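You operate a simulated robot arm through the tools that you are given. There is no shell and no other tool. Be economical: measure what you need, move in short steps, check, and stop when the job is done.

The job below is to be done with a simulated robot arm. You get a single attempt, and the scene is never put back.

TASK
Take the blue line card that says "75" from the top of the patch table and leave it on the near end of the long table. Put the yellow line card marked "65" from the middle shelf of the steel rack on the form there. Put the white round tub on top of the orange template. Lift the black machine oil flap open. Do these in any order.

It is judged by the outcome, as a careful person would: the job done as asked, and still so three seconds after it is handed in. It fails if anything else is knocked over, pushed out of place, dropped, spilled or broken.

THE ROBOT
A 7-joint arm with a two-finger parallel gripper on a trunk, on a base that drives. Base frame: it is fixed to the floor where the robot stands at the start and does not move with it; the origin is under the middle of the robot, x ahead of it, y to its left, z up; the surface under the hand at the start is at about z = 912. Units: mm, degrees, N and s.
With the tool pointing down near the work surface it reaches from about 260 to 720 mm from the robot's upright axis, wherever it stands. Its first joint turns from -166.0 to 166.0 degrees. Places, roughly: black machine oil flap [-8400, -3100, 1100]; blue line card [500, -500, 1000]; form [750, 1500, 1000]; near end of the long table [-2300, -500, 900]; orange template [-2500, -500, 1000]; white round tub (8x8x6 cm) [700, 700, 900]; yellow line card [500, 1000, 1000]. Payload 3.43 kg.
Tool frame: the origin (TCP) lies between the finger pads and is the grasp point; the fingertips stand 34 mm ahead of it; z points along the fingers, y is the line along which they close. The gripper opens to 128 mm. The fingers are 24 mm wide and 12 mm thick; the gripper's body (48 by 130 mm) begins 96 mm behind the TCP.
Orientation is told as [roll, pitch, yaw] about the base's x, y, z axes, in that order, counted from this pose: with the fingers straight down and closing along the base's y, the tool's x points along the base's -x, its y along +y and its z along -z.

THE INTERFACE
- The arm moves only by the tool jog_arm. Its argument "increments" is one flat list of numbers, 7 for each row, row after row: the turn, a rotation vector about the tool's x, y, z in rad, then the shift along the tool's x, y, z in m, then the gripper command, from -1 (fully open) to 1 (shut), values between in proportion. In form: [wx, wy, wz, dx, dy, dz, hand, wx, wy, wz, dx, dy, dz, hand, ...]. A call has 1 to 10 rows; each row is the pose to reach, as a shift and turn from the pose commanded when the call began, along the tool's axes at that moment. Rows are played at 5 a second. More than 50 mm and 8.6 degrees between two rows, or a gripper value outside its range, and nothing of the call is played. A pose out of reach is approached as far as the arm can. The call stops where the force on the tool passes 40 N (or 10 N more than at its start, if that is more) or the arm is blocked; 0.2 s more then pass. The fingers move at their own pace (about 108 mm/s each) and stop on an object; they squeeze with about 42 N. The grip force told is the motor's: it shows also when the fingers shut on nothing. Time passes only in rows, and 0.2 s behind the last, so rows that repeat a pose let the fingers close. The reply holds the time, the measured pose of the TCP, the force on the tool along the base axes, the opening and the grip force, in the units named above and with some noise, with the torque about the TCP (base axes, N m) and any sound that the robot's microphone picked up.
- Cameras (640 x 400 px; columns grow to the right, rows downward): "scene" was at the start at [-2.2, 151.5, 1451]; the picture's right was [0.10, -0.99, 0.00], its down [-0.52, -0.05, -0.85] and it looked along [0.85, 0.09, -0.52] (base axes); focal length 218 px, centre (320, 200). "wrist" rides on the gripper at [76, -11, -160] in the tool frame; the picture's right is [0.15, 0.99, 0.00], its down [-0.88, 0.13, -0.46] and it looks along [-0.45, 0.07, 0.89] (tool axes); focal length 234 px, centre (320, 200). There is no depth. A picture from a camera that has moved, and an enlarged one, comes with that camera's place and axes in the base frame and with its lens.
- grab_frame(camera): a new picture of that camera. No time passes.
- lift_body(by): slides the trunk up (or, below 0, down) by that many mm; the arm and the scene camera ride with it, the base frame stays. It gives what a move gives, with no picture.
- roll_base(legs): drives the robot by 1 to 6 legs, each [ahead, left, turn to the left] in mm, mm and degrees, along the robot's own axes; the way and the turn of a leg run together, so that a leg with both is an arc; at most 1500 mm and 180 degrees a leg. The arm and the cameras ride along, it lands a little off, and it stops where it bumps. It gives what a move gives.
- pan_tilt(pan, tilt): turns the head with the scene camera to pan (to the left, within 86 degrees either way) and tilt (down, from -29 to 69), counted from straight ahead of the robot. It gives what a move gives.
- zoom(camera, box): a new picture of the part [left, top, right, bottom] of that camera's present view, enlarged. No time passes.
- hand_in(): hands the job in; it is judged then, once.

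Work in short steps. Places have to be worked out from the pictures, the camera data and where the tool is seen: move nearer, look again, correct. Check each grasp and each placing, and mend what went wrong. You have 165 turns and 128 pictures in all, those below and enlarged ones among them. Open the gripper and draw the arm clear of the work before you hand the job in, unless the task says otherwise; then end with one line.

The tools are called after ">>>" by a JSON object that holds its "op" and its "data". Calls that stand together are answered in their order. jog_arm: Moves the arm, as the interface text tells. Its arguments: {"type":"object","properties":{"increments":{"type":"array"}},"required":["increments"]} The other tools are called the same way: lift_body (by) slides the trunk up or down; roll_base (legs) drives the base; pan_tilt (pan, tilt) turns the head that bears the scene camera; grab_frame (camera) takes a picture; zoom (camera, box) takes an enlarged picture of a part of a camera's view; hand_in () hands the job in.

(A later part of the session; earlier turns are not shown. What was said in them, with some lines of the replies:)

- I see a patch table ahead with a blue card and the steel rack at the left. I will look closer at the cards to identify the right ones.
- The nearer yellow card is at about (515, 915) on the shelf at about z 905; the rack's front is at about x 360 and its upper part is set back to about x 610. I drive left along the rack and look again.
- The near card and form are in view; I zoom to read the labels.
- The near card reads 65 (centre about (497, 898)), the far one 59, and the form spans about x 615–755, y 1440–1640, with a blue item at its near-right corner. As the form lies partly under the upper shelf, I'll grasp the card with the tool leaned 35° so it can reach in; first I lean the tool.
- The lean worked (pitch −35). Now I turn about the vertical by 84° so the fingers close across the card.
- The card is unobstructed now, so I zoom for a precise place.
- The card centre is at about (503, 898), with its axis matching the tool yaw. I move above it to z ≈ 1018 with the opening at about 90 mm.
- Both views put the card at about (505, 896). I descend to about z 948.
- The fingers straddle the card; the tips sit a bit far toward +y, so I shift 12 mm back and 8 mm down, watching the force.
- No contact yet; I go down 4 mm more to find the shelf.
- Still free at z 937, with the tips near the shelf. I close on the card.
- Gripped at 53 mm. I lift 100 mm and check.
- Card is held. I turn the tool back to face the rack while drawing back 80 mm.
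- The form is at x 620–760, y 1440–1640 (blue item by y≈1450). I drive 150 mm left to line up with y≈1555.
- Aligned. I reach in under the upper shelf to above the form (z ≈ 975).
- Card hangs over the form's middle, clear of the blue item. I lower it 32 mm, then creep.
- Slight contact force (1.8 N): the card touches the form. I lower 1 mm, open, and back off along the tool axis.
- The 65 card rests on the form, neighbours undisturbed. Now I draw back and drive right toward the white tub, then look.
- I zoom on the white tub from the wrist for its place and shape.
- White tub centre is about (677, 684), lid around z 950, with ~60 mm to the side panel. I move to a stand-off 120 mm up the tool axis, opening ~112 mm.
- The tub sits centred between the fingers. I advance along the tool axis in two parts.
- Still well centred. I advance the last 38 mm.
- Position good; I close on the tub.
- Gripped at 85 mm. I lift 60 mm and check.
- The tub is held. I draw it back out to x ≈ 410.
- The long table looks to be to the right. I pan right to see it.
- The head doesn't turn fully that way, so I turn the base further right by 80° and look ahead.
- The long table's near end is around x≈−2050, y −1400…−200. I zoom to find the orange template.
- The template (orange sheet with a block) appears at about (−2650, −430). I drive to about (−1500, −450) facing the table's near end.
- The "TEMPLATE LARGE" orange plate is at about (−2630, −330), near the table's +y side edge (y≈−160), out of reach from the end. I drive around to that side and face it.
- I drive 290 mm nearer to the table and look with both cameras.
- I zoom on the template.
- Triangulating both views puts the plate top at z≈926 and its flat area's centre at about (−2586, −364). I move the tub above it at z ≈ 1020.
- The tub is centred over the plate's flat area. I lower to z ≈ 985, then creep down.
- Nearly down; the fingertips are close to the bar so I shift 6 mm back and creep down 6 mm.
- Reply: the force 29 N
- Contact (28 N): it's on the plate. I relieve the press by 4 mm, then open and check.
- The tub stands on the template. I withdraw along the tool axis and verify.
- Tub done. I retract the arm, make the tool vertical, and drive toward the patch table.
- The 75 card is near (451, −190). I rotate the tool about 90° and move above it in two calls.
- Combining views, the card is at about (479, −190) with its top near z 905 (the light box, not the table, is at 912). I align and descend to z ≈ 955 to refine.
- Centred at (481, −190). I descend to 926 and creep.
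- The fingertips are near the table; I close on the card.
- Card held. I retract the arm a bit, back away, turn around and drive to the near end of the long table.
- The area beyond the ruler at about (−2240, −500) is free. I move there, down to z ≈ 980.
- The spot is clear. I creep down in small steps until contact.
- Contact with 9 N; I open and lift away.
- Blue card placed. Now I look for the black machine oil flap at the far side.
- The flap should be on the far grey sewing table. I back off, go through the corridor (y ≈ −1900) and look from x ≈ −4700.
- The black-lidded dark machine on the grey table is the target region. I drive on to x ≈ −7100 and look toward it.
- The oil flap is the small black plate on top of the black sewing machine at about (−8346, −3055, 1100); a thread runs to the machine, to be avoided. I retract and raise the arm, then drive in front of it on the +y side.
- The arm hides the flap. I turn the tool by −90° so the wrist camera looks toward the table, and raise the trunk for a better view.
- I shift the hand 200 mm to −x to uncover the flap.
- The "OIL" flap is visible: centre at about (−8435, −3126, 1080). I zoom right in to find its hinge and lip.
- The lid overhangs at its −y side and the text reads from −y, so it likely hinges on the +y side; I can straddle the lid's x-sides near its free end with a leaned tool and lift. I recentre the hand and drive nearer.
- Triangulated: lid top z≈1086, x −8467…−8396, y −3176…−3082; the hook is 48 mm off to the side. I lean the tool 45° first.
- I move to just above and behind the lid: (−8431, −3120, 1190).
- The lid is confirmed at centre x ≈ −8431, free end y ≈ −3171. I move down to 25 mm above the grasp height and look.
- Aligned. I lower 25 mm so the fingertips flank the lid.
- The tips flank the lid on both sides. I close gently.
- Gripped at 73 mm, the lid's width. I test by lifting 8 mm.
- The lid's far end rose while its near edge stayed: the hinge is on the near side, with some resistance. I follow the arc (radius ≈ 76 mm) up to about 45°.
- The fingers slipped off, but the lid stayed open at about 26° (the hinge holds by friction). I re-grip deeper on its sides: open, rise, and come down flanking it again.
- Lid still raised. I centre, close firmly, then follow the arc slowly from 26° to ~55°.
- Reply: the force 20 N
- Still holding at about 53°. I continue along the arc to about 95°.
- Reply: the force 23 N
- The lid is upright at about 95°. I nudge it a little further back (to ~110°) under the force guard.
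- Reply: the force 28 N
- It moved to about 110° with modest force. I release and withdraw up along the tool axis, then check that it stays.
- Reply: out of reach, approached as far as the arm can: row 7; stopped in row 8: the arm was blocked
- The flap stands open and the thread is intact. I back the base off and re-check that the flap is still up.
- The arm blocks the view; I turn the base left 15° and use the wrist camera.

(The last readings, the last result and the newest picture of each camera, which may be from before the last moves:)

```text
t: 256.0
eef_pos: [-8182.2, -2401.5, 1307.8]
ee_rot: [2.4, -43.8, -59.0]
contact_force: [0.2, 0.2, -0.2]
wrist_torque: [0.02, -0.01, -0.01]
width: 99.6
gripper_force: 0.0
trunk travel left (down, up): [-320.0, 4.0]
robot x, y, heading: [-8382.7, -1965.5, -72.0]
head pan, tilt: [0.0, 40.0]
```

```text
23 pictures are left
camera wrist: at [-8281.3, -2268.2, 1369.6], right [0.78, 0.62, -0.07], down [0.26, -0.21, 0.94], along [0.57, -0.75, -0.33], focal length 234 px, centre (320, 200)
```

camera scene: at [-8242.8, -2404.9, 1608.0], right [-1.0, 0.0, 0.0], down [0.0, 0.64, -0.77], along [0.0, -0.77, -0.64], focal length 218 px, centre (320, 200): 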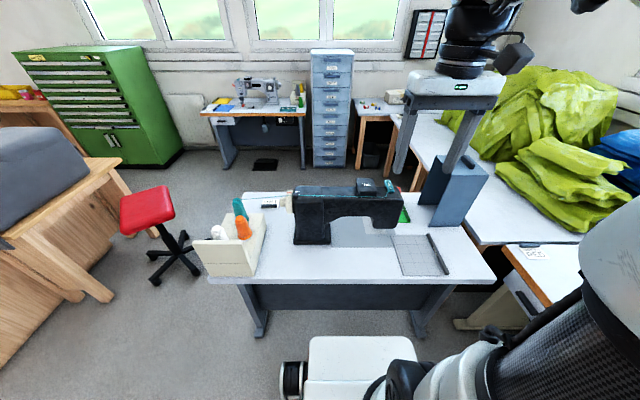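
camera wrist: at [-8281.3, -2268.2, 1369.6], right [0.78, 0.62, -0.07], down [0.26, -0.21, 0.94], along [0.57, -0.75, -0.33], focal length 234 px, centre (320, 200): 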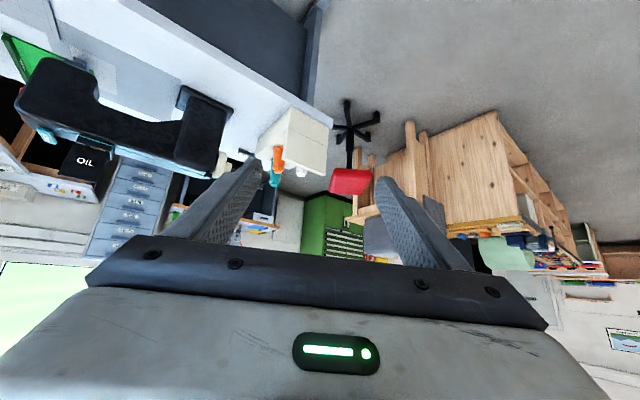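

>>> {"op": "zoom", "data": {"camera": "wrist", "box": [10, 100, 170, 200]}}

```text
4.00 times, centred on (90, 150) of wrist
camera zoom: at [-8281.3, -2268.2, 1369.6], right [0.78, 0.62, -0.07], down [0.26, -0.21, 0.94], along [0.57, -0.75, -0.33], focal length 937 px, centre (1240, 400)
```

zoom: 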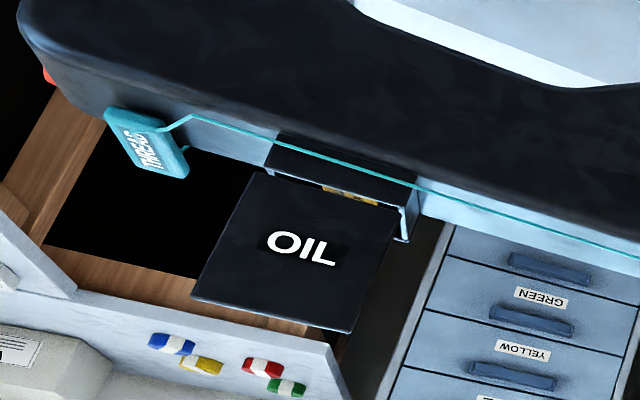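

I zoom in closer at the hinge to be sure of the lid's state.

>>> {"op": "zoom", "data": {"camera": "wrist", "box": [55, 128, 119, 168]}}

```text
10.00 times, centred on (87, 148) of wrist
camera zoom: at [-8281.3, -2268.2, 1369.6], right [0.78, 0.62, -0.07], down [0.26, -0.21, 0.94], along [0.57, -0.75, -0.33], focal length 2342 px, centre (2650, 720)
```

zoom: 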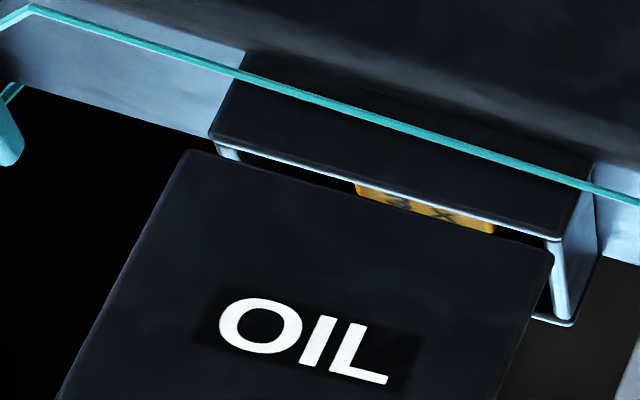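

All four parts are done: the flap has stayed open for over 4 s since release, the arm is clear and the gripper is open. I hand in.

>>> {"op": "hand_in", "data": {}}

```text
The job is handed in.
```

I finished all four parts and handed the job in. The yellow 65 card is on the form, the white tub is on the orange template, the blue 75 card is on the near end of the long table, and the oil flap is open. The flap was still standing open in the last picture before I handed in; my grip on it slipped once on the way up. Nothing else looked moved or knocked over in the pictures I took.
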